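You operate a simulated robot arm through the tools that you are given. There is no shell and no other tool. Be economical: measure what you need, move in short steps, check, and stop when the job is done.

You are at the controls of a simulated robot arm. One attempt, no reset.

## Task
Wet the grey felt pad with the ladle and wipe the foot of the pink tile on it.
Fine: water from the unlabelled pail, the rest tipped back; ladle and tile go back.

Only the result counts: the job must be done as asked and must still hold three seconds after the hand-in. Knocking over, shifting, dropping, spilling or breaking anything else fails it.

## Robot
A 7-joint arm with a two-finger parallel gripper, fixed in place. Base frame: the origin is at the foot of the arm, x ahead of it, y to its left, z up; the work surface is at about z = 0.88. Units: m, rad, N and s.
With the tool pointing down near the work surface it reaches from about 0.24 to 0.68 m from the base axis. Its first joint turns from -1.152 to 1.152 rad. Payload 2.4 kg.
Tool frame: the origin (TCP) lies between the finger pads and is the grasp point; the fingertips stand 0.03 m ahead of it; z points along the fingers, y is the line along which they close. The gripper opens to 0.094 m. The fingers are 0.028 m wide and 0.01 m thick; the gripper's body (0.05 by 0.096 m) begins 0.055 m behind the TCP.
Orientation is that of the tool frame in the base frame, as a unit quaternion [w, x, y, z]. With the fingers straight down and closing along the base's y, the tool's x points along the base's -x, its y along +y and its z along -z.

## Interface
- The arm moves only by the tool arm_command. Its argument "deltas" is a list of rows, each a list of 7 numbers: the turn, a rotation vector about the tool's x, y, z in units of 120 degrees (1.0 is 120 degrees), then the shift along the tool's x, y, z in units of 400 mm (1.0 is 400 mm), then the closure, from 0 (fully open) to 1 (shut). In form: [[rx, ry, rz, dx, dy, dz, jaw], ...]. A call has 1 to 12 rows; each row is the pose to reach, as a shift and turn from the pose commanded when the call began, along the tool's axes at that moment. A call with a number of a shift or a turn outside -1 to 1 is refused whole. Each row takes 0.2 s and may step no farther than 0.05 m and 0.15 rad from the row before; otherwise, or with a gripper value out of range, the whole call is refused. A pose out of reach is approached as far as the arm can. The call stops where the force on the tool passes 40 N (or 10 N more than at its start, if that is more) or the arm is blocked; 0.2 s more then pass. The fingers move at their own pace (about 0.153 m/s each) and stop on an object; they squeeze with about 34 N. The grip force told is the motor's: it shows also when the fingers shut on nothing. Time passes only in rows, and 0.2 s behind the last, so rows that repeat a pose let the fingers close. The reply holds the time, the measured pose of the TCP, the force on the tool along the base axes, the opening and the grip force, in the units named above and with some noise, and new pictures: "pictures" is both (left out), scene, wrist or none.
- Cameras (640 x 400 px; columns grow to the right, rows downward): "scene" is fixed at [0.0246, 0.4585, 1.4612]; the picture's right is [-0.88, -0.47, 0.00], its down [-0.18, 0.34, -0.92] and it looks along [0.43, -0.81, -0.39] (base axes); focal length 363 px, centre (320, 200). "wrist" rides on the gripper at [-0.037, 0, -0.058] in the tool frame; the picture's right is [0.00, -1.00, 0.00], its down [0.97, 0.00, -0.24] and it looks along [0.24, 0.00, 0.97] (tool axes); focal length 218 px, centre (320, 200). There is no depth. A picture from a camera that has moved, and an enlarged one, comes with that camera's place and axes in the base frame and with its lens.
- zoom(camera, box): a new picture of the part [left, top, right, bottom] of that camera's present view, enlarged. No time passes.
- finish_job(): hands the job in; it is judged then, once.

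Go step by step. Nothing tells you positions but the pictures and the camera data: compare them with the known pose of the tool, close in by small moves and look again before you grip or let go. The budget is 120 turns and 150 pictures, counting those below and the enlarged ones. Unless the task says otherwise, let go and move clear before handing in.

The tools are called after ">>>" by a JSON object that holds its "name" and its "arguments". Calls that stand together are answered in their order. arm_command: Moves the arm, as the interface text tells. Its arguments: {"type":"object","properties":{"deltas":{"type":"array"},"pictures":{"type":"string","enum":["both","scene","wrist","none"]}},"required":["deltas"]} The other tools are called the same way: zoom (camera, box) takes an enlarged picture of a part of a camera's view; finish_job () hands the job in.

At the start:

```text
clock: 0.0
position: [0.3712, -0.0627, 1.3493]
tool_rot: [0.0, 0.0, 1.0, 0.001]
contact_force: [0.6, 0.6, 0.4]
finger_gap: 0.0942
grip_force: 0.0
```

scene: 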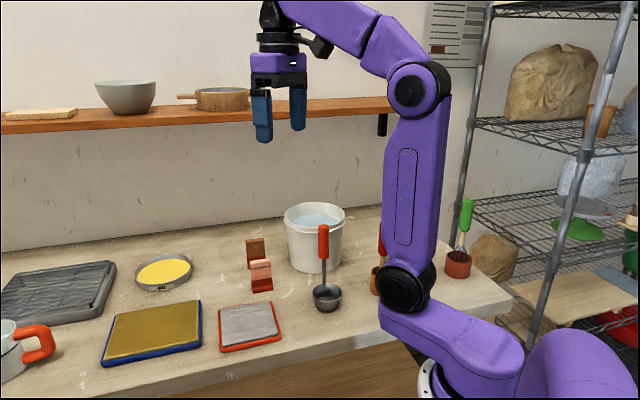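
wrist: 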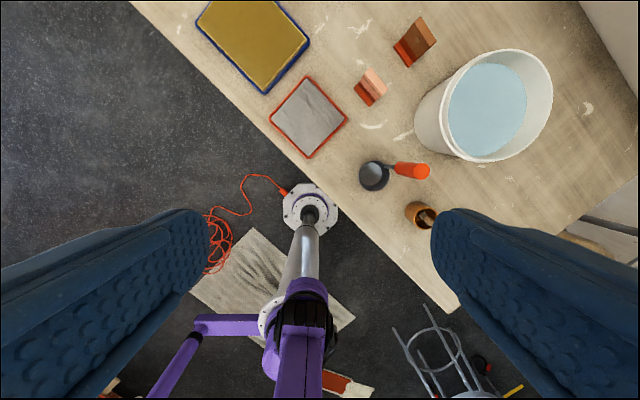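

I see a pail of water, a ladle standing upright with a red handle, a grey pad in a red tray, a pink tile next to a brown one, and other things. I'll look closer first.

>>> {"name": "zoom", "arguments": {"camera": "scene", "box": [200, 180, 400, 360]}}

>>> {"name": "zoom", "arguments": {"camera": "wrist", "box": [250, 0, 570, 240]}}

>>> {"name": "zoom", "arguments": {"camera": "scene", "box": [360, 180, 500, 320]}}

```text
2.22 times, centred on (300, 270) of scene
camera zoom: at [0.0246, 0.4585, 1.4612], right [-0.88, -0.47, 0.0], down [-0.18, 0.34, -0.92], along [0.43, -0.81, -0.39], focal length 806 px, centre (364, 44)
```

zoom: 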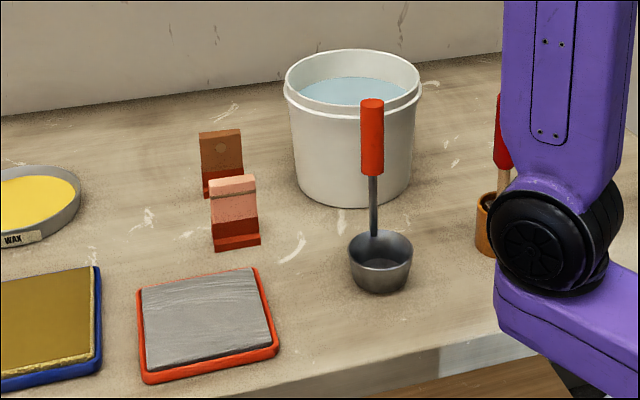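

```text
1.67 times, centred on (410, 120) of wrist
camera zoom: at [0.4085, -0.063, 1.4074], right [0.0, -1.0, 0.0], down [-0.97, 0.0, 0.24], along [-0.24, 0.0, -0.97], focal length 364 px, centre (170, 333)
```

zoom: 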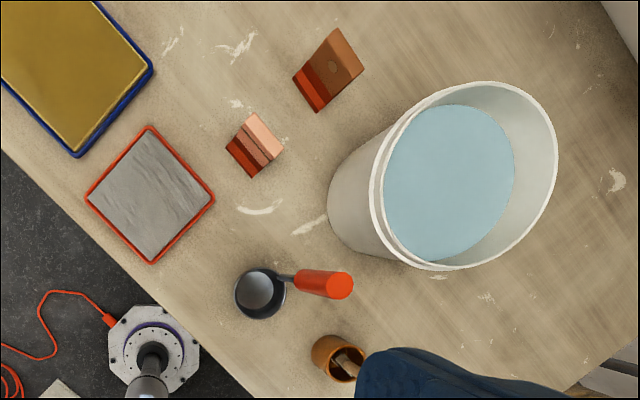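

```text
2.86 times, centred on (430, 250) of scene
camera zoom: at [0.0246, 0.4585, 1.4612], right [-0.88, -0.47, 0.0], down [-0.18, 0.34, -0.92], along [0.43, -0.81, -0.39], focal length 1036 px, centre (6, 57)
```

zoom: 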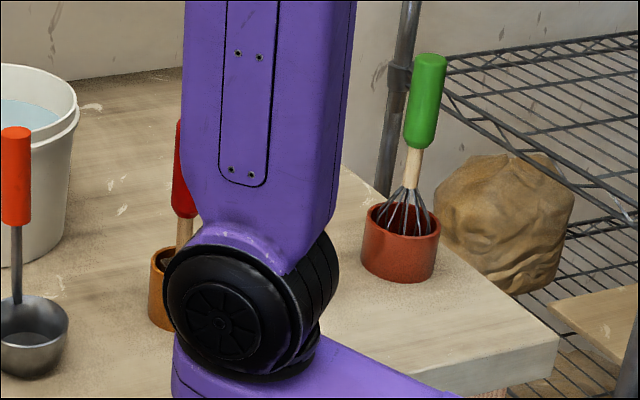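

I place the ladle handle at about (0.37, -0.215) with its top at z≈1.08 and the bowl towards the base. The pail is at (0.47, -0.355), the pad at (0.466, -0.037) and the tile's foot at (0.517, -0.16). I'll hover above the ladle, yawed so the fingers close along the line from handle to bowl.

>>> {"name": "arm_command", "arguments": {"deltas": [[0, 0, -0.063, 0, -0.075, 0.06, 0], [0, 0, -0.127, 0, -0.15, 0.12, 0], [0, 0, -0.19, 0, -0.225, 0.18, 0], [0, 0, -0.253, 0, -0.3, 0.24, 0], [0, 0, -0.317, 0, -0.375, 0.3, 0], [0, 0, -0.317, 0, -0.375, 0.325, 0]]}}

```text
clock: 1.4
position: [0.3719, -0.2135, 1.2195]
tool_rot: [0.0, -0.327, 0.945, 0.0]
contact_force: [-0.1, -0.2, -0.6]
finger_gap: 0.094
grip_force: 0.2
camera wrist: at [0.4016, -0.1908, 1.2767], right [0.62, -0.79, 0.0], down [-0.76, -0.6, 0.24], along [-0.19, -0.15, -0.97], focal length 218 px, centre (320, 200)
```

scene: 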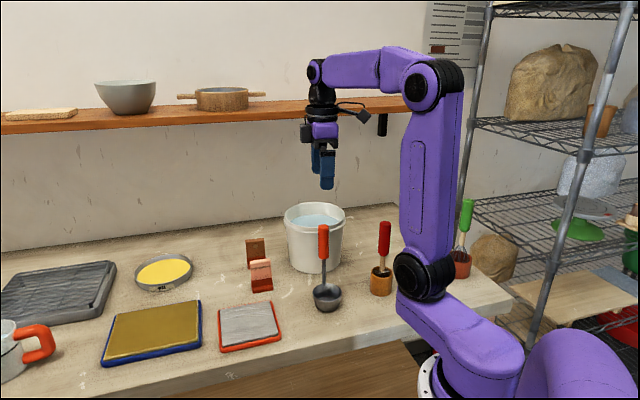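
wrist: 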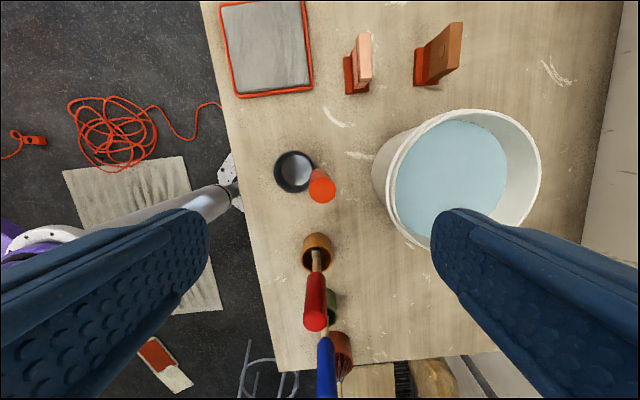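

The handle's top is right below the tool at about (0.372, -0.216). I'll yaw 5° more to line up with the bowl and come down part way.

>>> {"name": "arm_command", "arguments": {"deltas": [[0, 0, -0.02, 0.0015, -0.003, 0.1, 0], [0, 0, -0.042, 0.003, -0.0055, 0.2, 0], [0, 0, -0.042, 0.003, -0.0055, 0.28, 0]]}}

>>> {"name": "zoom", "arguments": {"camera": "scene", "box": [220, 140, 420, 320]}}

```text
clock: 2.2
position: [0.3698, -0.2145, 1.1079]
tool_rot: [0.0, -0.367, 0.93, -0.001]
contact_force: [-0.2, -0.2, 0.1]
finger_gap: 0.0941
grip_force: 0.2
camera wrist: at [0.3973, -0.1894, 1.1651], right [0.68, -0.73, 0.0], down [-0.71, -0.66, 0.24], along [-0.18, -0.16, -0.97], focal length 218 px, centre (320, 200)
```

scene: 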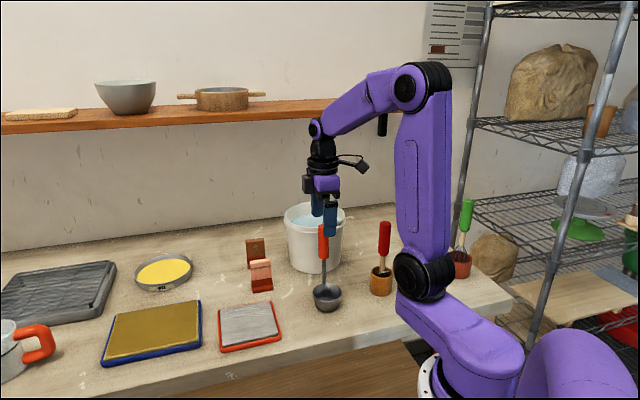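
wrist: 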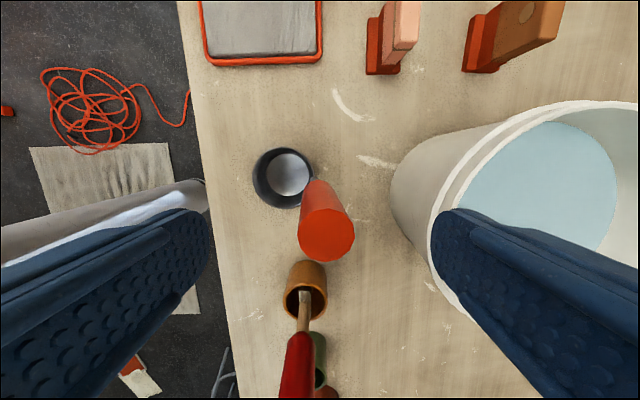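

```text
2.22 times, centred on (320, 230) of scene
camera zoom: at [0.0246, 0.4585, 1.4612], right [-0.88, -0.47, 0.0], down [-0.18, 0.34, -0.92], along [0.43, -0.81, -0.39], focal length 806 px, centre (320, 133)
```

zoom: 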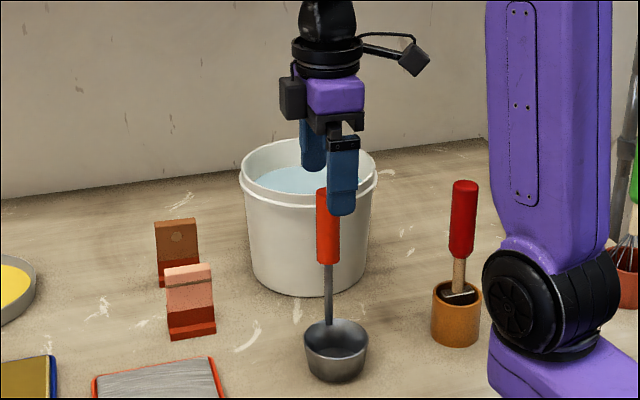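

Handle centred between the fingers. Going down to z≈1.045 and closing.

>>> {"name": "arm_command", "arguments": {"deltas": [[0, 0, 0, 0.001, -0.0075, 0.08, 0], [0, 0, 0, 0.001, -0.0075, 0.155, 0], [0, 0, 0, 0.001, -0.0075, 0.155, 0.5], [0, 0, 0, 0.001, -0.0075, 0.155, 1], [0, 0, 0, 0.001, -0.0075, 0.155, 1]]}}

>>> {"name": "zoom", "arguments": {"camera": "scene", "box": [220, 140, 420, 320]}}

```text
clock: 3.4
position: [0.3726, -0.2166, 1.0473]
tool_rot: [-0.001, -0.367, 0.93, 0.002]
contact_force: [-5.9, 5.3, 15.4]
finger_gap: 0.0272
grip_force: 34.2
camera wrist: at [0.3992, -0.1918, 1.1042], right [0.68, -0.73, 0.0], down [-0.71, -0.66, 0.24], along [-0.18, -0.16, -0.97], focal length 218 px, centre (320, 200)
```

scene: 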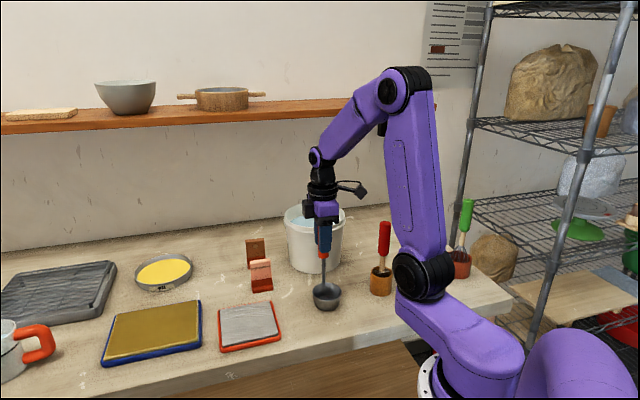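
wrist: 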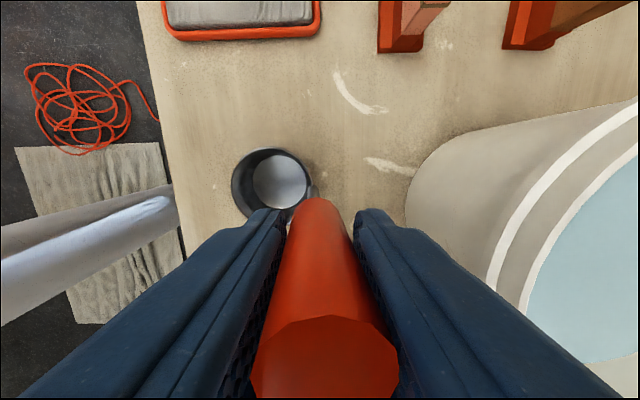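

```text
2.22 times, centred on (320, 230) of scene
camera zoom: at [0.0243, 0.4587, 1.4611], right [-0.88, -0.47, 0.0], down [-0.18, 0.34, -0.92], along [0.43, -0.81, -0.39], focal length 806 px, centre (320, 133)
```

zoom: 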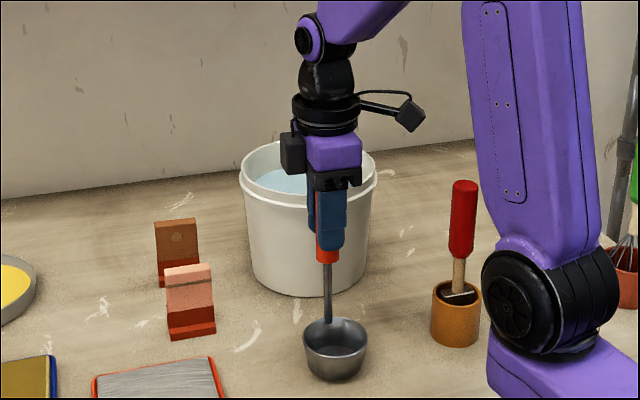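

Ladle gripped at (0.3726, -0.2166, 1.047), which I'll remember as its place. I'll lift it straight up.

>>> {"name": "arm_command", "arguments": {"deltas": [[0, 0, 0, 0, 0, -0.03, 1], [0, 0, 0, 0, 0, -0.12, 1], [0, 0, 0, 0, 0, -0.23, 1], [0, 0, 0, 0, 0, -0.34, 1], [0, 0, 0, 0, 0, -0.44, 1], [0, 0, 0, 0, 0, -0.44, 1]]}}

>>> {"name": "zoom", "arguments": {"camera": "scene", "box": [220, 140, 420, 320]}}

```text
clock: 4.8
position: [0.3746, -0.2184, 1.2228]
tool_rot: [0.001, -0.368, 0.93, -0.001]
contact_force: [0.1, 0.6, -1.6]
finger_gap: 0.0255
grip_force: 33.6
camera wrist: at [0.4025, -0.1932, 1.2805], right [0.68, -0.73, 0.0], down [-0.71, -0.66, 0.24], along [-0.18, -0.16, -0.97], focal length 218 px, centre (320, 200)
```

scene: 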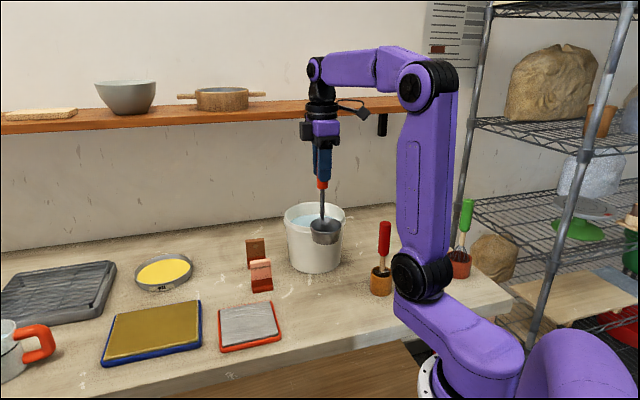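
wrist: 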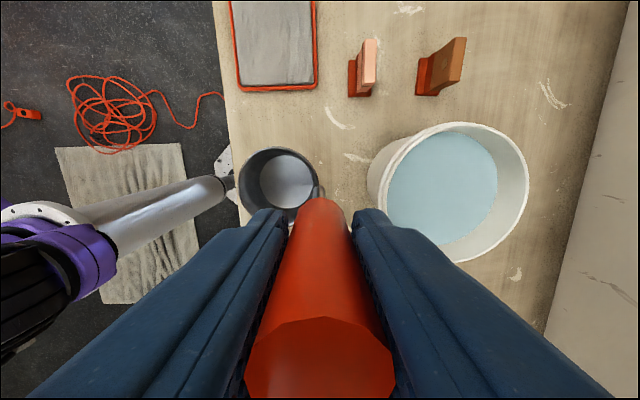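

```text
2.22 times, centred on (320, 230) of scene
camera zoom: at [0.0247, 0.4585, 1.4612], right [-0.88, -0.47, 0.0], down [-0.18, 0.34, -0.92], along [0.43, -0.81, -0.39], focal length 806 px, centre (320, 133)
```

zoom: 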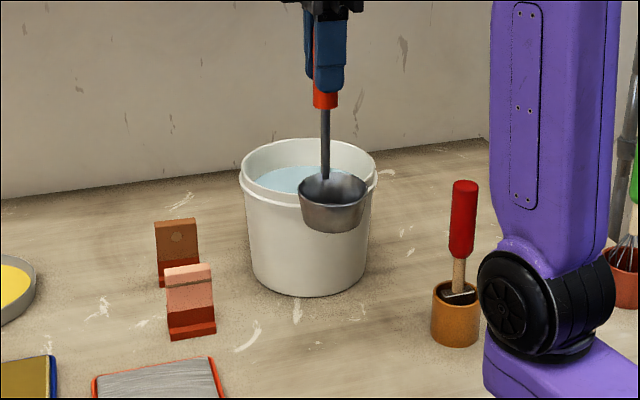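

Now across to over the pail, at the same height.

>>> {"name": "arm_command", "arguments": {"deltas": [[0, 0, 0, 0.01, -0.09, 0, 1], [0, 0, 0, 0.02, -0.19, 0, 1], [0, 0, 0, 0.03, -0.3, 0, 1], [0, 0, 0, 0.04, -0.41, 0, 1], [0, 0, 0, 0.0487, -0.505, 0, 1], [0, 0, 0, 0.0487, -0.505, 0, 1]]}}

>>> {"name": "zoom", "arguments": {"camera": "scene", "box": [220, 140, 420, 320]}}

```text
clock: 6.2
position: [0.4843, -0.368, 1.2217]
tool_rot: [-0.001, -0.367, 0.93, 0.001]
contact_force: [0.8, -0.1, -2.6]
finger_gap: 0.0254
grip_force: 33.5
out of reach, approached as far as the arm can: row 5, 6
camera wrist: at [0.5124, -0.3431, 1.2795], right [0.68, -0.73, 0.0], down [-0.71, -0.66, 0.24], along [-0.18, -0.16, -0.97], focal length 218 px, centre (320, 200)
```

scene: 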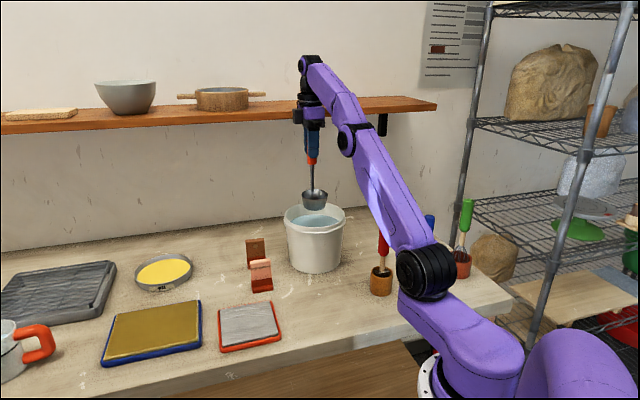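
wrist: 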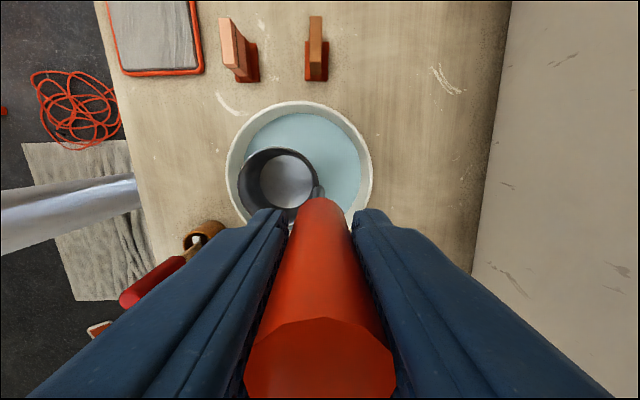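

```text
2.22 times, centred on (320, 230) of scene
camera zoom: at [0.0247, 0.4584, 1.4612], right [-0.88, -0.47, 0.0], down [-0.18, 0.34, -0.92], along [0.43, -0.81, -0.39], focal length 806 px, centre (320, 133)
```

zoom: 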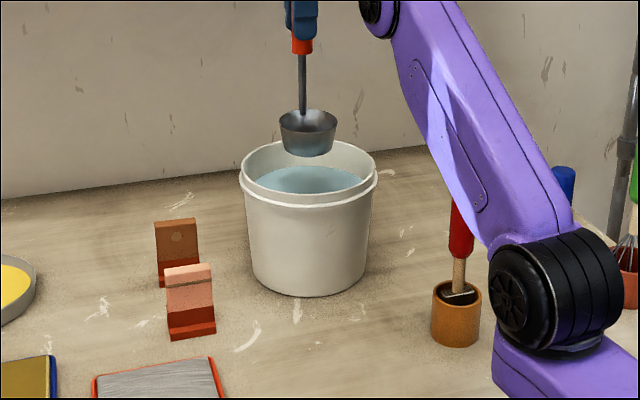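

The arm is at its reach limit at this height, but the bowl hangs inside the pail's rim. I'll lower a little, where the reach is better, and check.

>>> {"name": "arm_command", "arguments": {"deltas": [[0, 0, 0, 0, 0, 0.06, 1], [0, 0, 0, 0, 0, 0.12, 1], [0, 0, 0, 0, 0, 0.12, 1]]}}

>>> {"name": "zoom", "arguments": {"camera": "scene", "box": [220, 140, 420, 320]}}

```text
clock: 7.0
position: [0.4863, -0.3667, 1.1731]
tool_rot: [0.0, -0.367, 0.93, 0.0]
contact_force: [-0.5, 0.6, -2.6]
finger_gap: 0.0256
grip_force: 33.8
camera wrist: at [0.513, -0.3415, 1.2308], right [0.68, -0.73, 0.0], down [-0.71, -0.66, 0.24], along [-0.18, -0.16, -0.97], focal length 218 px, centre (320, 200)
```

scene: 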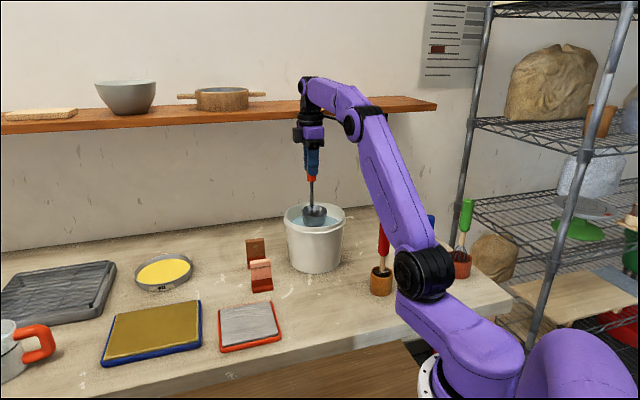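
wrist: 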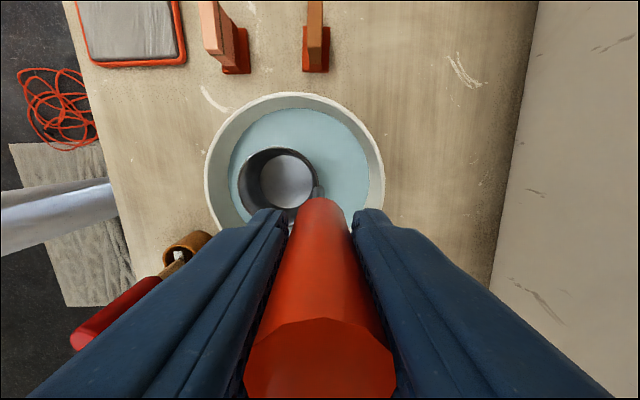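

```text
2.22 times, centred on (320, 230) of scene
camera zoom: at [0.0247, 0.4584, 1.4612], right [-0.88, -0.47, 0.0], down [-0.18, 0.34, -0.92], along [0.43, -0.81, -0.39], focal length 806 px, centre (320, 133)
```

zoom: 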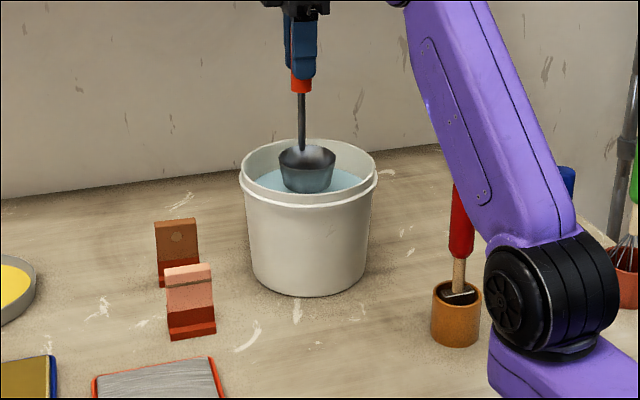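

The bowl is well inside the rim and just above the water. I'll dip straight down about 0.09 m, slowly.

>>> {"name": "arm_command", "arguments": {"deltas": [[0, 0, 0, 0, 0, 0.04, 1], [0, 0, 0, 0, 0, 0.08, 1], [0, 0, 0, 0, 0, 0.12, 1], [0, 0, 0, 0, 0, 0.16, 1], [0, 0, 0, 0, 0, 0.2, 1], [0, 0, 0, 0, 0, 0.22, 1], [0, 0, 0, 0, 0, 0.22, 1]]}}

>>> {"name": "zoom", "arguments": {"camera": "scene", "box": [270, 170, 370, 280]}}

```text
clock: 8.6
position: [0.4866, -0.3685, 1.0854]
tool_rot: [0.0, -0.368, 0.93, 0.0]
contact_force: [-0.2, -0.6, -2.1]
finger_gap: 0.0253
grip_force: 34.3
camera wrist: at [0.5131, -0.343, 1.1427], right [0.68, -0.73, 0.0], down [-0.71, -0.66, 0.24], along [-0.18, -0.16, -0.97], focal length 218 px, centre (320, 200)
```

scene: 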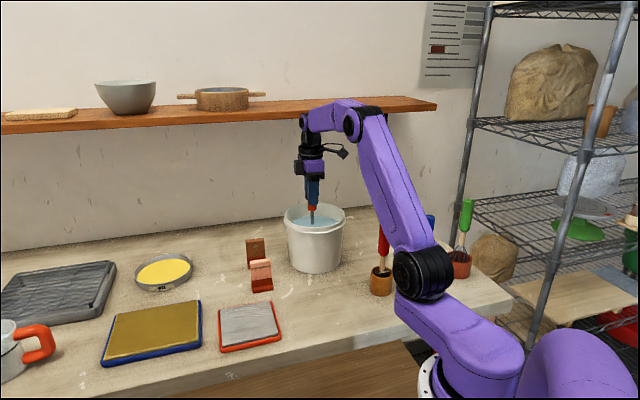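
wrist: 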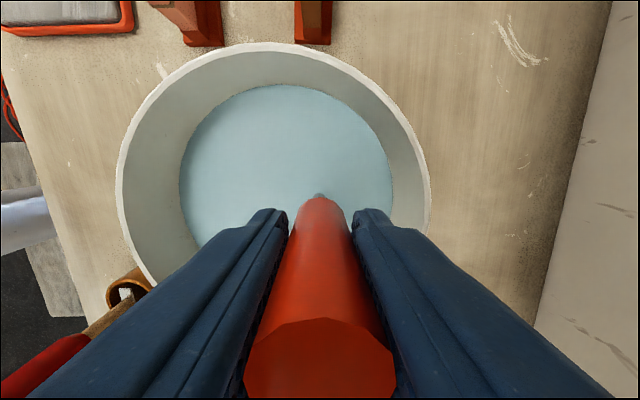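

```text
3.64 times, centred on (320, 225) of scene
camera zoom: at [0.0247, 0.4584, 1.4612], right [-0.88, -0.47, 0.0], down [-0.18, 0.34, -0.92], along [0.43, -0.81, -0.39], focal length 1319 px, centre (320, 109)
```

zoom: 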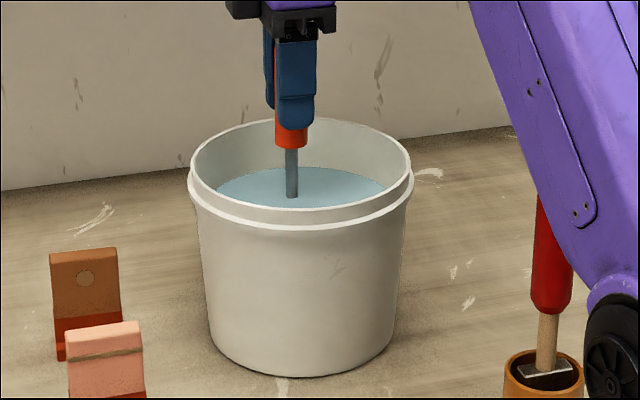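

The bowl is under water. Lifting it out slowly and level.

>>> {"name": "arm_command", "arguments": {"deltas": [[0, 0, 0, 0, 0, -0.02, 1], [0, 0, 0, 0, 0, -0.05, 1], [0, 0, 0, 0, 0, -0.08, 1], [0, 0, 0, 0, 0, -0.11, 1], [0, 0, 0, 0, 0, -0.14, 1], [0, 0, 0, 0, 0, -0.17, 1], [0, 0, 0, 0, 0, -0.2, 1], [0, 0, 0, 0, 0, -0.23, 1], [0, 0, 0, 0, 0, -0.26, 1], [0, 0, 0, 0, 0, -0.29, 1], [0, 0, 0, 0, 0, -0.31, 1], [0, 0, 0, 0, 0, -0.31, 1]]}}

>>> {"name": "zoom", "arguments": {"camera": "scene", "box": [270, 170, 370, 280]}}

>>> {"name": "zoom", "arguments": {"camera": "wrist", "box": [200, 80, 400, 240]}}

```text
clock: 11.2
position: [0.4834, -0.3684, 1.2082]
tool_rot: [0.001, -0.367, 0.93, 0.0]
contact_force: [0.3, -0.1, -2.9]
finger_gap: 0.0255
grip_force: 34.3
camera wrist: at [0.5124, -0.3424, 1.2664], right [0.68, -0.73, 0.0], down [-0.71, -0.66, 0.24], along [-0.18, -0.16, -0.97], focal length 218 px, centre (320, 200)
```

scene: 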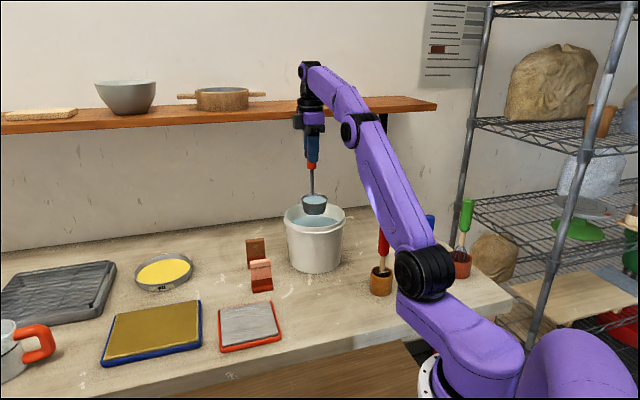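
wrist: 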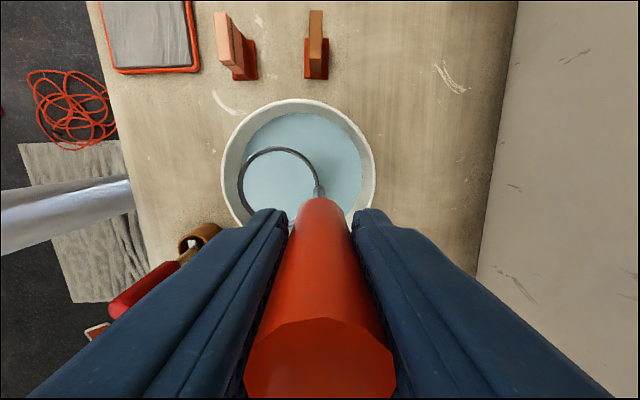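

```text
3.64 times, centred on (320, 225) of scene
camera zoom: at [0.0247, 0.4584, 1.4612], right [-0.88, -0.47, 0.0], down [-0.18, 0.34, -0.92], along [0.43, -0.81, -0.39], focal length 1319 px, centre (320, 109)
```

zoom: 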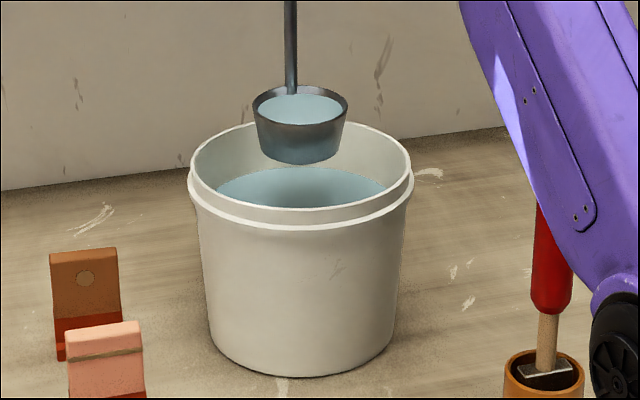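

```text
2.50 times, centred on (300, 160) of wrist
camera zoom: at [0.5124, -0.3424, 1.2664], right [0.68, -0.73, 0.0], down [-0.71, -0.66, 0.24], along [-0.18, -0.16, -0.97], focal length 546 px, centre (370, 300)
```

zoom: 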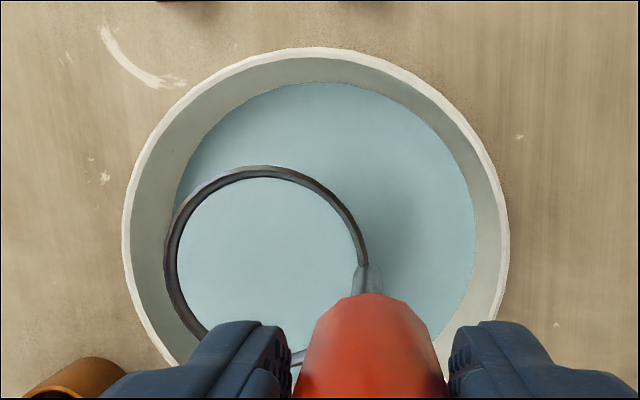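

The ladle is nearly brimful. I'll tip a little back over the pail first (about 20°), so it doesn't slop on the way and so I learn how it pours.

>>> {"name": "arm_command", "arguments": {"deltas": [[0.04, 0, 0, 0, 0.015, -0.01, 1], [0.08, 0, 0, 0, 0.03, -0.02, 1], [0.12, 0, 0, 0, 0.05, -0.032, 1], [0.16, 0, 0, 0, 0.068, -0.045, 1], [0.16, 0, 0, 0, 0.068, -0.045, 1], [0.16, 0, 0, 0, 0.068, -0.045, 1]]}}

>>> {"name": "zoom", "arguments": {"camera": "scene", "box": [270, 170, 370, 280]}}

```text
clock: 12.6
position: [0.466, -0.3463, 1.2267]
tool_rot: [0.062, -0.362, 0.917, -0.155]
contact_force: [0.2, 0.3, -2.7]
finger_gap: 0.0255
grip_force: 33.9
camera wrist: at [0.481, -0.3086, 1.2812], right [0.65, -0.69, 0.33], down [-0.76, -0.61, 0.23], along [0.04, -0.4, -0.92], focal length 218 px, centre (320, 200)
```

scene: 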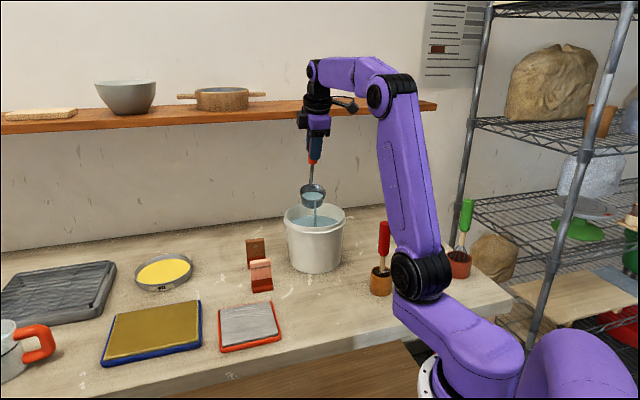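
wrist: 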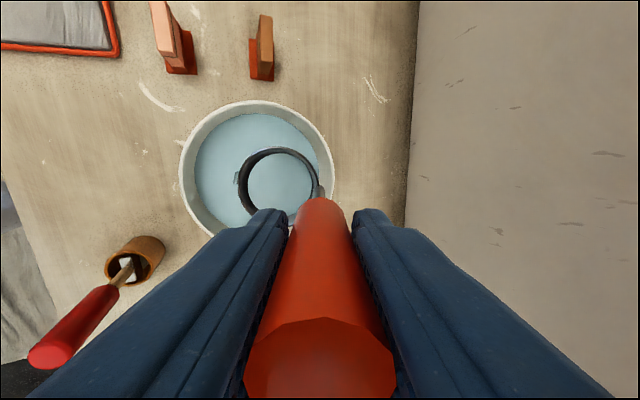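

```text
3.64 times, centred on (320, 225) of scene
camera zoom: at [0.0247, 0.4584, 1.4612], right [-0.88, -0.47, 0.0], down [-0.18, 0.34, -0.92], along [0.43, -0.81, -0.39], focal length 1319 px, centre (320, 109)
```

zoom: 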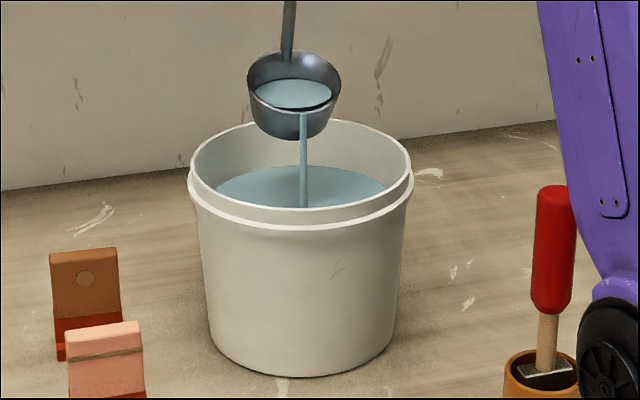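

It pours as a clean stream from the lip. I'll hold a moment longer, then come back upright along the same path.

>>> {"name": "arm_command", "arguments": {"deltas": [[0, 0, 0, 0, 0, 0, 1], [0, 0, 0, 0, 0, 0, 1], [0, 0, 0, 0, 0, 0, 1], [-0.04, 0, 0, 0, -0.013, 0.017, 1], [-0.08, 0, 0, 0, -0.026, 0.034, 1], [-0.12, 0, 0, 0, -0.038, 0.05, 1], [-0.16, 0, 0, 0, -0.051, 0.067, 1], [-0.16, 0, 0, 0, -0.051, 0.067, 1]]}}

>>> {"name": "zoom", "arguments": {"camera": "scene", "box": [270, 170, 370, 280]}}

```text
clock: 14.4
position: [0.4866, -0.3692, 1.2079]
tool_rot: [-0.001, -0.367, 0.93, 0.001]
contact_force: [-0.7, 0.4, -2.3]
finger_gap: 0.0257
grip_force: 34.1
camera wrist: at [0.5132, -0.3437, 1.266], right [0.68, -0.73, 0.0], down [-0.71, -0.66, 0.24], along [-0.18, -0.16, -0.97], focal length 218 px, centre (320, 200)
```

scene: 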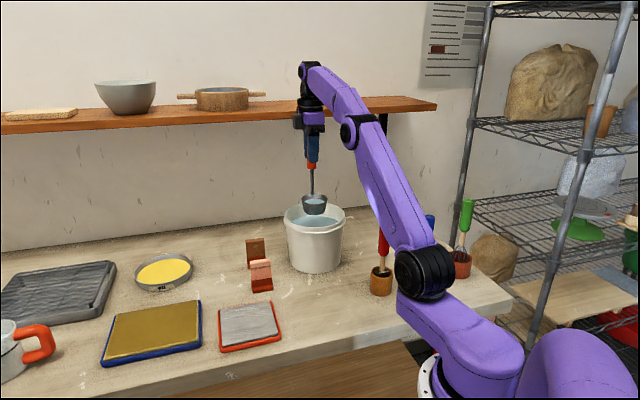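
wrist: 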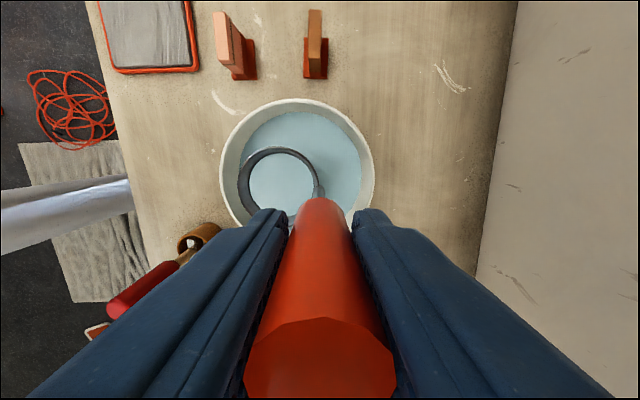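

```text
3.64 times, centred on (320, 225) of scene
camera zoom: at [0.0247, 0.4584, 1.4612], right [-0.88, -0.47, 0.0], down [-0.18, 0.34, -0.92], along [0.43, -0.81, -0.39], focal length 1319 px, centre (320, 109)
```

zoom: 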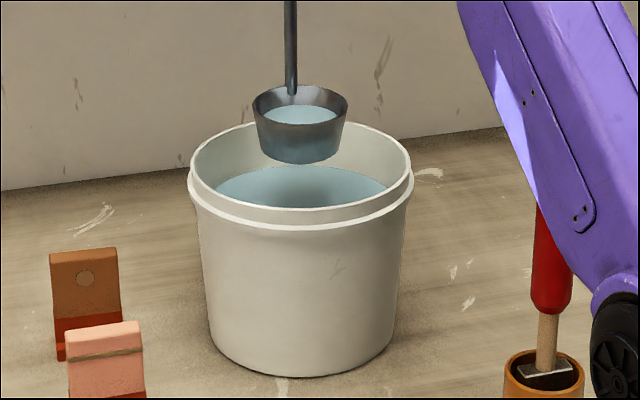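

The ladle is about two thirds full and no longer dripping. I'll carry it level, at this height, to above the pad.

>>> {"name": "arm_command", "arguments": {"deltas": [[0, 0, 0, -0.021, 0.026, 0, 1], [0, 0, 0, -0.063, 0.077, 0, 1], [0, 0, 0, -0.116, 0.141, 0, 1], [0, 0, 0, -0.169, 0.205, 0, 1], [0, 0, 0, -0.222, 0.269, 0, 1], [0, 0, 0, -0.275, 0.333, 0, 1], [0, 0, 0, -0.328, 0.397, 0, 1], [0, 0, 0, -0.381, 0.461, 0, 1], [0, 0, 0, -0.434, 0.526, 0, 1], [0, 0, 0, -0.481, 0.583, 0, 1], [0, 0, 0, -0.513, 0.622, 0, 1], [0, 0, 0, -0.529, 0.641, 0, 1]]}}

>>> {"name": "zoom", "arguments": {"camera": "scene", "box": [180, 180, 340, 360]}}

```text
clock: 17.0
position: [0.4654, -0.0353, 1.2092]
tool_rot: [0.001, -0.368, 0.93, 0.0]
contact_force: [0.6, -0.3, -3.0]
finger_gap: 0.0254
grip_force: 33.9
camera wrist: at [0.4925, -0.0111, 1.2668], right [0.68, -0.73, 0.0], down [-0.71, -0.66, 0.24], along [-0.18, -0.16, -0.97], focal length 218 px, centre (320, 200)
```

scene: 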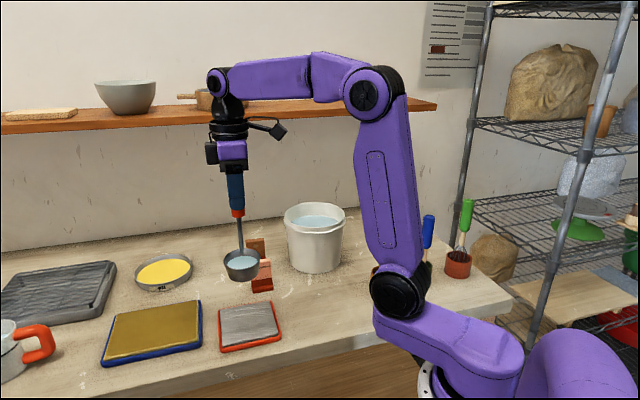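
wrist: 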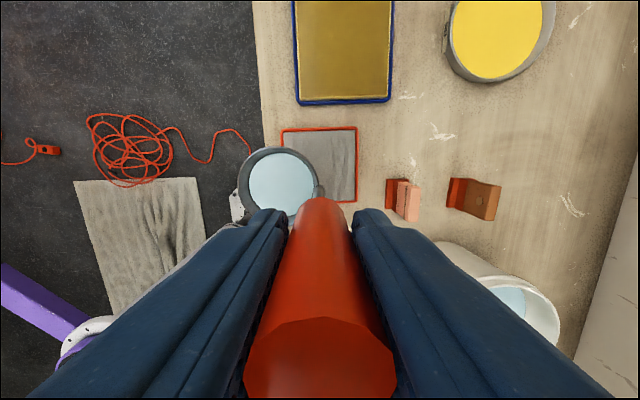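

```text
2.22 times, centred on (260, 270) of scene
camera zoom: at [0.0247, 0.4585, 1.4612], right [-0.88, -0.47, 0.0], down [-0.18, 0.34, -0.92], along [0.43, -0.81, -0.39], focal length 806 px, centre (453, 44)
```

zoom: 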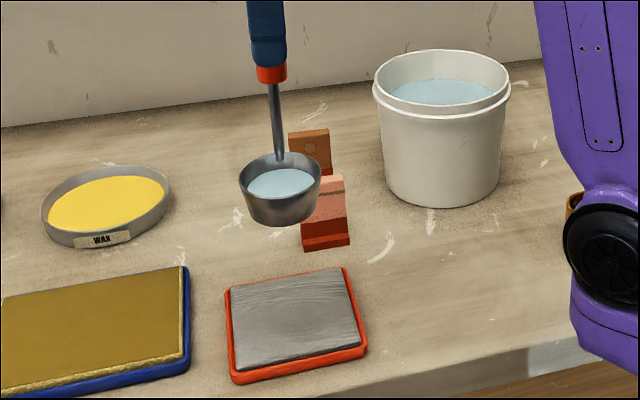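

The pad is centred at about (0.466, -0.033). I'll lower the ladle to just above it.

>>> {"name": "arm_command", "arguments": {"deltas": [[0, 0, 0, 0, 0, 0.03, 1], [0, 0, 0, 0, 0, 0.09, 1], [0, 0, 0, 0, 0, 0.15, 1], [0, 0, 0, 0, 0, 0.21, 1], [0, 0, 0, 0, 0, 0.245, 1], [0, 0, 0, 0, 0, 0.26, 1], [0, 0, 0, 0, 0, 0.26, 1]], "pictures": "scene"}}

>>> {"name": "zoom", "arguments": {"camera": "scene", "box": [180, 180, 340, 360]}}

```text
clock: 18.6
position: [0.4647, -0.0378, 1.1058]
tool_rot: [-0.001, -0.367, 0.93, 0.0]
contact_force: [0.3, 0.3, -2.8]
finger_gap: 0.0254
grip_force: 34.0
```

scene: 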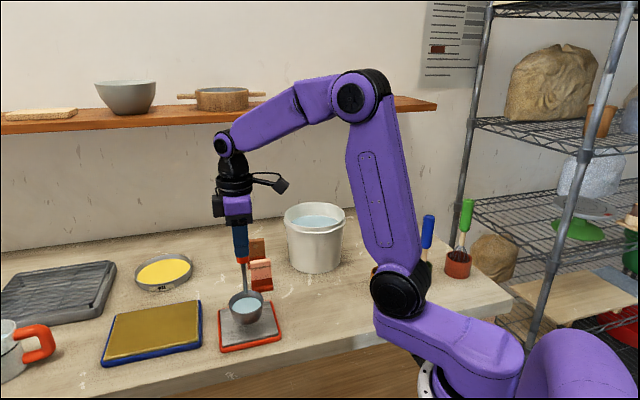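

```text
2.22 times, centred on (260, 270) of scene
camera zoom: at [0.0247, 0.4585, 1.4612], right [-0.88, -0.47, 0.0], down [-0.18, 0.34, -0.92], along [0.43, -0.81, -0.39], focal length 806 px, centre (453, 44)
```

zoom: 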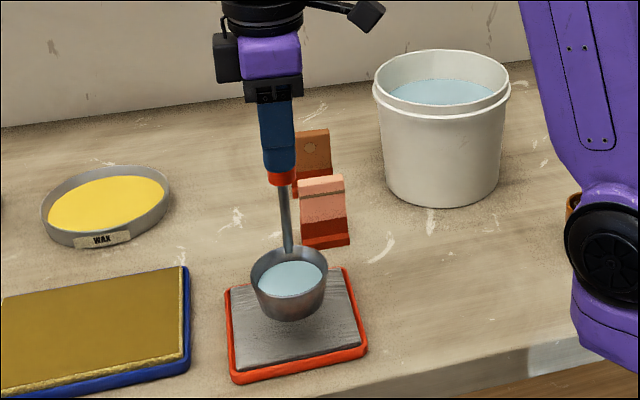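

Over the pad. I'll tilt to about 23° to start pouring gently and watch it.

>>> {"name": "arm_command", "arguments": {"deltas": [[0.05, 0, 0, 0, 0, 0, 1], [0.1, 0, 0, 0, 0, 0, 1], [0.15, 0, 0, 0, 0, 0, 1], [0.19, 0, 0, 0, 0, 0, 1]], "pictures": "none"}}

>>> {"name": "zoom", "arguments": {"camera": "scene", "box": [180, 180, 340, 360]}}

```text
clock: 19.6
position: [0.4642, -0.0372, 1.1046]
tool_rot: [0.072, -0.36, 0.912, -0.185]
contact_force: [-0.2, -0.2, -2.8]
finger_gap: 0.0257
grip_force: 34.3
```

```text
2.22 times, centred on (260, 270) of scene
camera zoom: at [0.0247, 0.4585, 1.4612], right [-0.88, -0.47, 0.0], down [-0.18, 0.34, -0.92], along [0.43, -0.81, -0.39], focal length 806 px, centre (453, 44)
```

zoom: 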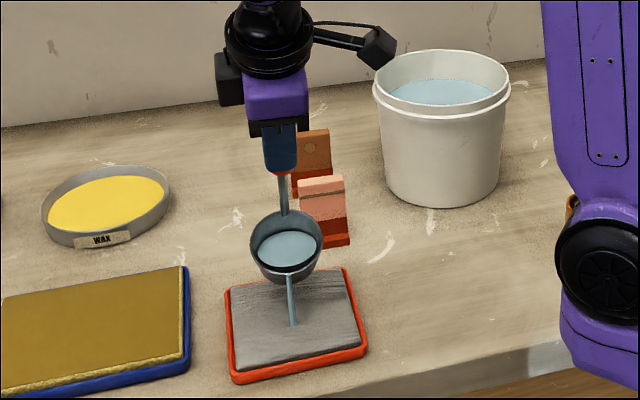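

A thin stream lands mid-pad. I'll hold for 0.8 s and look.

>>> {"name": "arm_command", "arguments": {"deltas": [[0, 0, 0, 0, 0, 0, 1], [0, 0, 0, 0, 0, 0, 1], [0, 0, 0, 0, 0, 0, 1]], "pictures": "none"}}

>>> {"name": "zoom", "arguments": {"camera": "scene", "box": [180, 180, 340, 360]}}

```text
clock: 20.4
position: [0.4656, -0.0366, 1.1045]
tool_rot: [0.073, -0.36, 0.912, -0.184]
contact_force: [-0.8, 0.8, -2.9]
finger_gap: 0.0256
grip_force: 34.1
```

```text
2.22 times, centred on (260, 270) of scene
camera zoom: at [0.0247, 0.4585, 1.4612], right [-0.88, -0.47, 0.0], down [-0.18, 0.34, -0.92], along [0.43, -0.81, -0.39], focal length 806 px, centre (453, 44)
```

zoom: 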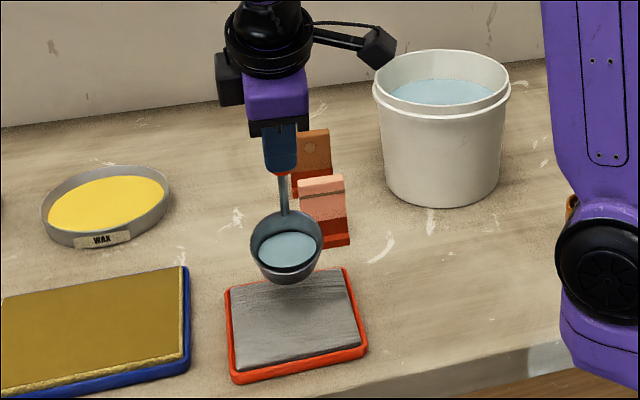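

The stream has stopped after a small amount and the pad is only slightly darker. I'll tilt another 8° and hold.

>>> {"name": "arm_command", "arguments": {"deltas": [[0.035, 0, 0, 0, 0, 0, 1], [0.07, 0, 0, 0, 0, 0, 1], [0.07, 0, 0, 0, 0, 0, 1]], "pictures": "none"}}

>>> {"name": "zoom", "arguments": {"camera": "scene", "box": [180, 180, 340, 360]}}

```text
clock: 21.2
position: [0.4644, -0.0371, 1.1037]
tool_rot: [0.099, -0.353, 0.896, -0.25]
contact_force: [0.2, 0.0, -1.9]
finger_gap: 0.0255
grip_force: 33.6
```

```text
2.22 times, centred on (260, 270) of scene
camera zoom: at [0.0247, 0.4585, 1.4612], right [-0.88, -0.47, 0.0], down [-0.18, 0.34, -0.92], along [0.43, -0.81, -0.39], focal length 806 px, centre (453, 44)
```

zoom: 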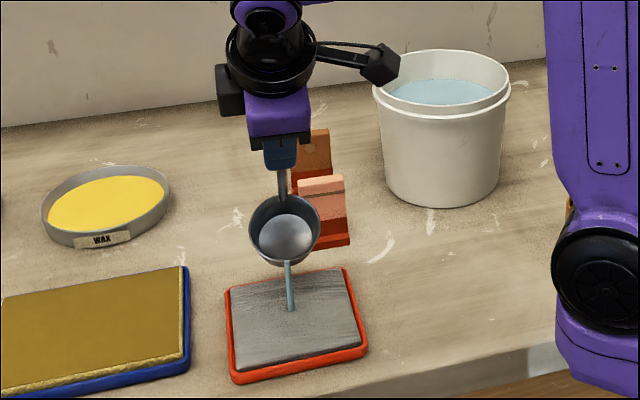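

Still pouring onto the pad. I'll hold a little longer and look.

>>> {"name": "arm_command", "arguments": {"deltas": [[0, 0, 0, 0, 0, 0, 1]], "pictures": "none"}}

>>> {"name": "zoom", "arguments": {"camera": "scene", "box": [200, 230, 300, 360]}}

```text
clock: 21.6
position: [0.4649, -0.0372, 1.1047]
tool_rot: [0.098, -0.354, 0.895, -0.251]
contact_force: [-0.2, 0.2, -2.4]
finger_gap: 0.0258
grip_force: 33.8
```

```text
3.08 times, centred on (250, 295) of scene
camera zoom: at [0.0247, 0.4585, 1.4612], right [-0.88, -0.47, 0.0], down [-0.18, 0.34, -0.92], along [0.43, -0.81, -0.39], focal length 1116 px, centre (535, -92)
```

zoom: 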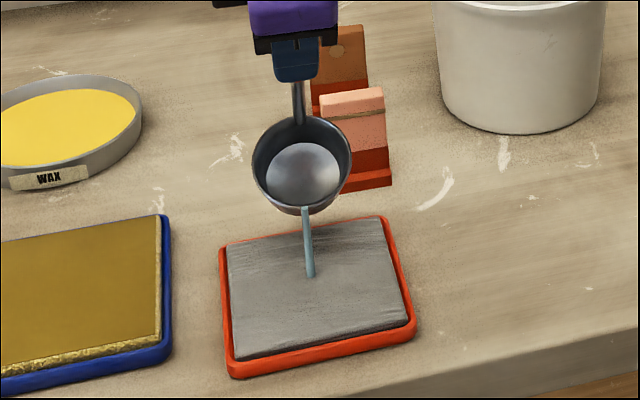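

Still a thin stream. I'll hold two more rows.

>>> {"name": "arm_command", "arguments": {"deltas": [[0, 0, 0, 0, 0, 0, 1], [0, 0, 0, 0, 0, 0, 1]], "pictures": "none"}}

>>> {"name": "zoom", "arguments": {"camera": "scene", "box": [200, 230, 300, 360]}}

```text
clock: 22.2
position: [0.4647, -0.0369, 1.1046]
tool_rot: [0.098, -0.353, 0.896, -0.25]
contact_force: [-0.6, 0.3, -2.2]
finger_gap: 0.0255
grip_force: 34.1
```

```text
3.08 times, centred on (250, 295) of scene
camera zoom: at [0.0247, 0.4585, 1.4612], right [-0.88, -0.47, 0.0], down [-0.18, 0.34, -0.92], along [0.43, -0.81, -0.39], focal length 1116 px, centre (535, -92)
```

zoom: 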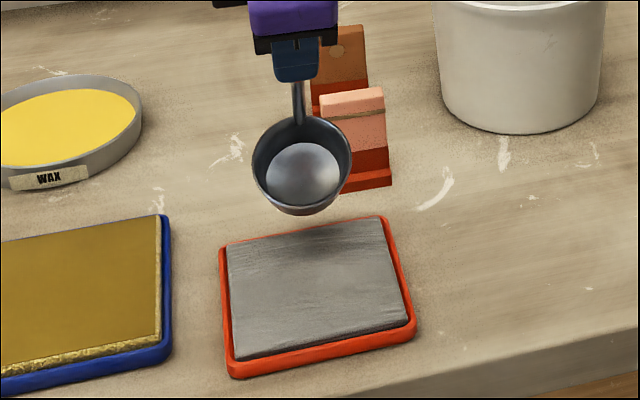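

It has stopped. I'll bring the ladle upright to see what's left and how wet the pad looks.

>>> {"name": "arm_command", "arguments": {"deltas": [[-0.05, 0, 0, 0, 0, 0, 1], [-0.1, 0, 0, 0, 0, 0, 1], [-0.15, 0, 0, 0, 0, 0, 1], [-0.2, 0, 0, 0, 0, 0, 1], [-0.26, 0, 0, 0, 0, 0, 1]], "pictures": "wrist"}}

>>> {"name": "zoom", "arguments": {"camera": "scene", "box": [200, 230, 300, 360]}}

```text
clock: 23.4
position: [0.4651, -0.0377, 1.104]
tool_rot: [0.0, -0.368, 0.93, 0.002]
contact_force: [0.0, 0.3, -2.1]
finger_gap: 0.0256
grip_force: 33.8
camera wrist: at [0.492, -0.0125, 1.1621], right [0.68, -0.73, 0.0], down [-0.71, -0.66, 0.24], along [-0.18, -0.16, -0.97], focal length 218 px, centre (320, 200)
```

wrist: 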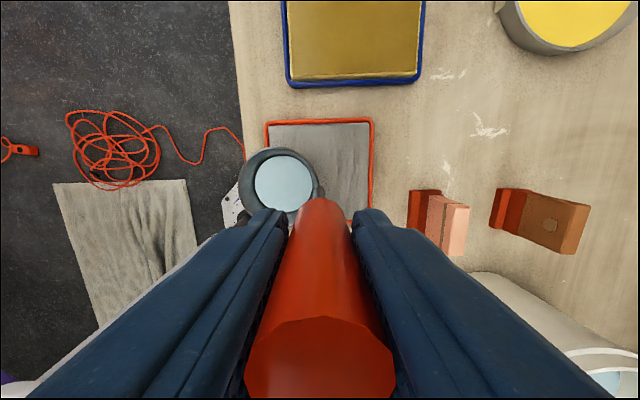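

```text
3.08 times, centred on (250, 295) of scene
camera zoom: at [0.0247, 0.4585, 1.4612], right [-0.88, -0.47, 0.0], down [-0.18, 0.34, -0.92], along [0.43, -0.81, -0.39], focal length 1116 px, centre (535, -92)
```

zoom: 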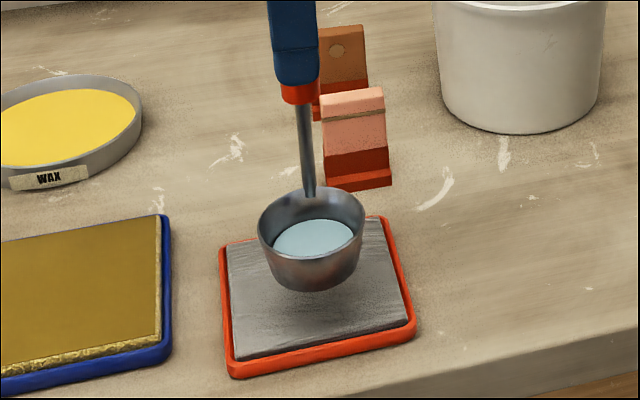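

About half is left, and the pad is only slightly damp. I'll pour a second portion at about 40°.

>>> {"name": "arm_command", "arguments": {"deltas": [[0.06, 0, 0, 0, 0, 0, 1], [0.12, 0, 0, 0, 0, 0, 1], [0.18, 0, 0, 0, 0.005, 0, 1], [0.24, 0, 0, 0, 0.015, 0, 1], [0.29, 0, 0, 0, 0.025, 0, 1], [0.33, 0, 0, 0, 0.03, 0, 1], [0.33, 0, 0, 0, 0.03, 0, 1]], "pictures": "none"}}

>>> {"name": "zoom", "arguments": {"camera": "scene", "box": [200, 230, 300, 360]}}

```text
clock: 25.0
position: [0.4561, -0.0273, 1.1037]
tool_rot: [0.125, -0.345, 0.875, -0.316]
contact_force: [-0.8, -0.8, -2.3]
finger_gap: 0.0256
grip_force: 34.2
```

```text
3.08 times, centred on (250, 295) of scene
camera zoom: at [0.0247, 0.4585, 1.4612], right [-0.88, -0.47, 0.0], down [-0.18, 0.34, -0.92], along [0.43, -0.81, -0.39], focal length 1116 px, centre (535, -92)
```

zoom: 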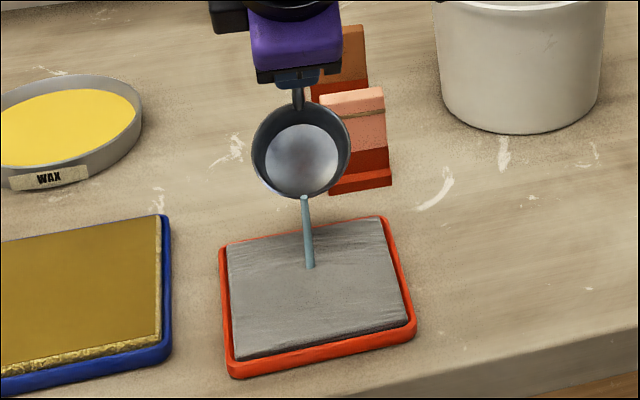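

>>> {"name": "arm_command", "arguments": {"deltas": [[0, 0, 0, 0, 0, 0, 1], [0, 0, 0, 0, 0, 0, 1], [0, 0, 0, 0, 0, 0, 1], [0, 0, 0, 0, 0, 0, 1]], "pictures": "none"}}

>>> {"name": "zoom", "arguments": {"camera": "scene", "box": [200, 230, 300, 360]}}

```text
clock: 26.0
position: [0.457, -0.0285, 1.1031]
tool_rot: [0.125, -0.345, 0.875, -0.315]
contact_force: [0.0, -0.2, -2.1]
finger_gap: 0.0256
grip_force: 34.3
```

```text
3.08 times, centred on (250, 295) of scene
camera zoom: at [0.0247, 0.4585, 1.4612], right [-0.88, -0.47, 0.0], down [-0.18, 0.34, -0.92], along [0.43, -0.81, -0.39], focal length 1116 px, centre (535, -92)
```

zoom: 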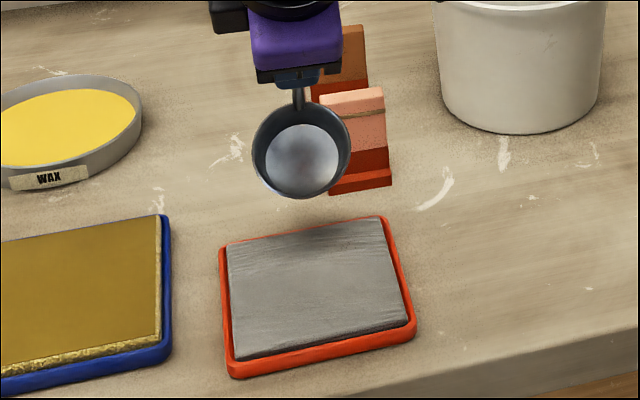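

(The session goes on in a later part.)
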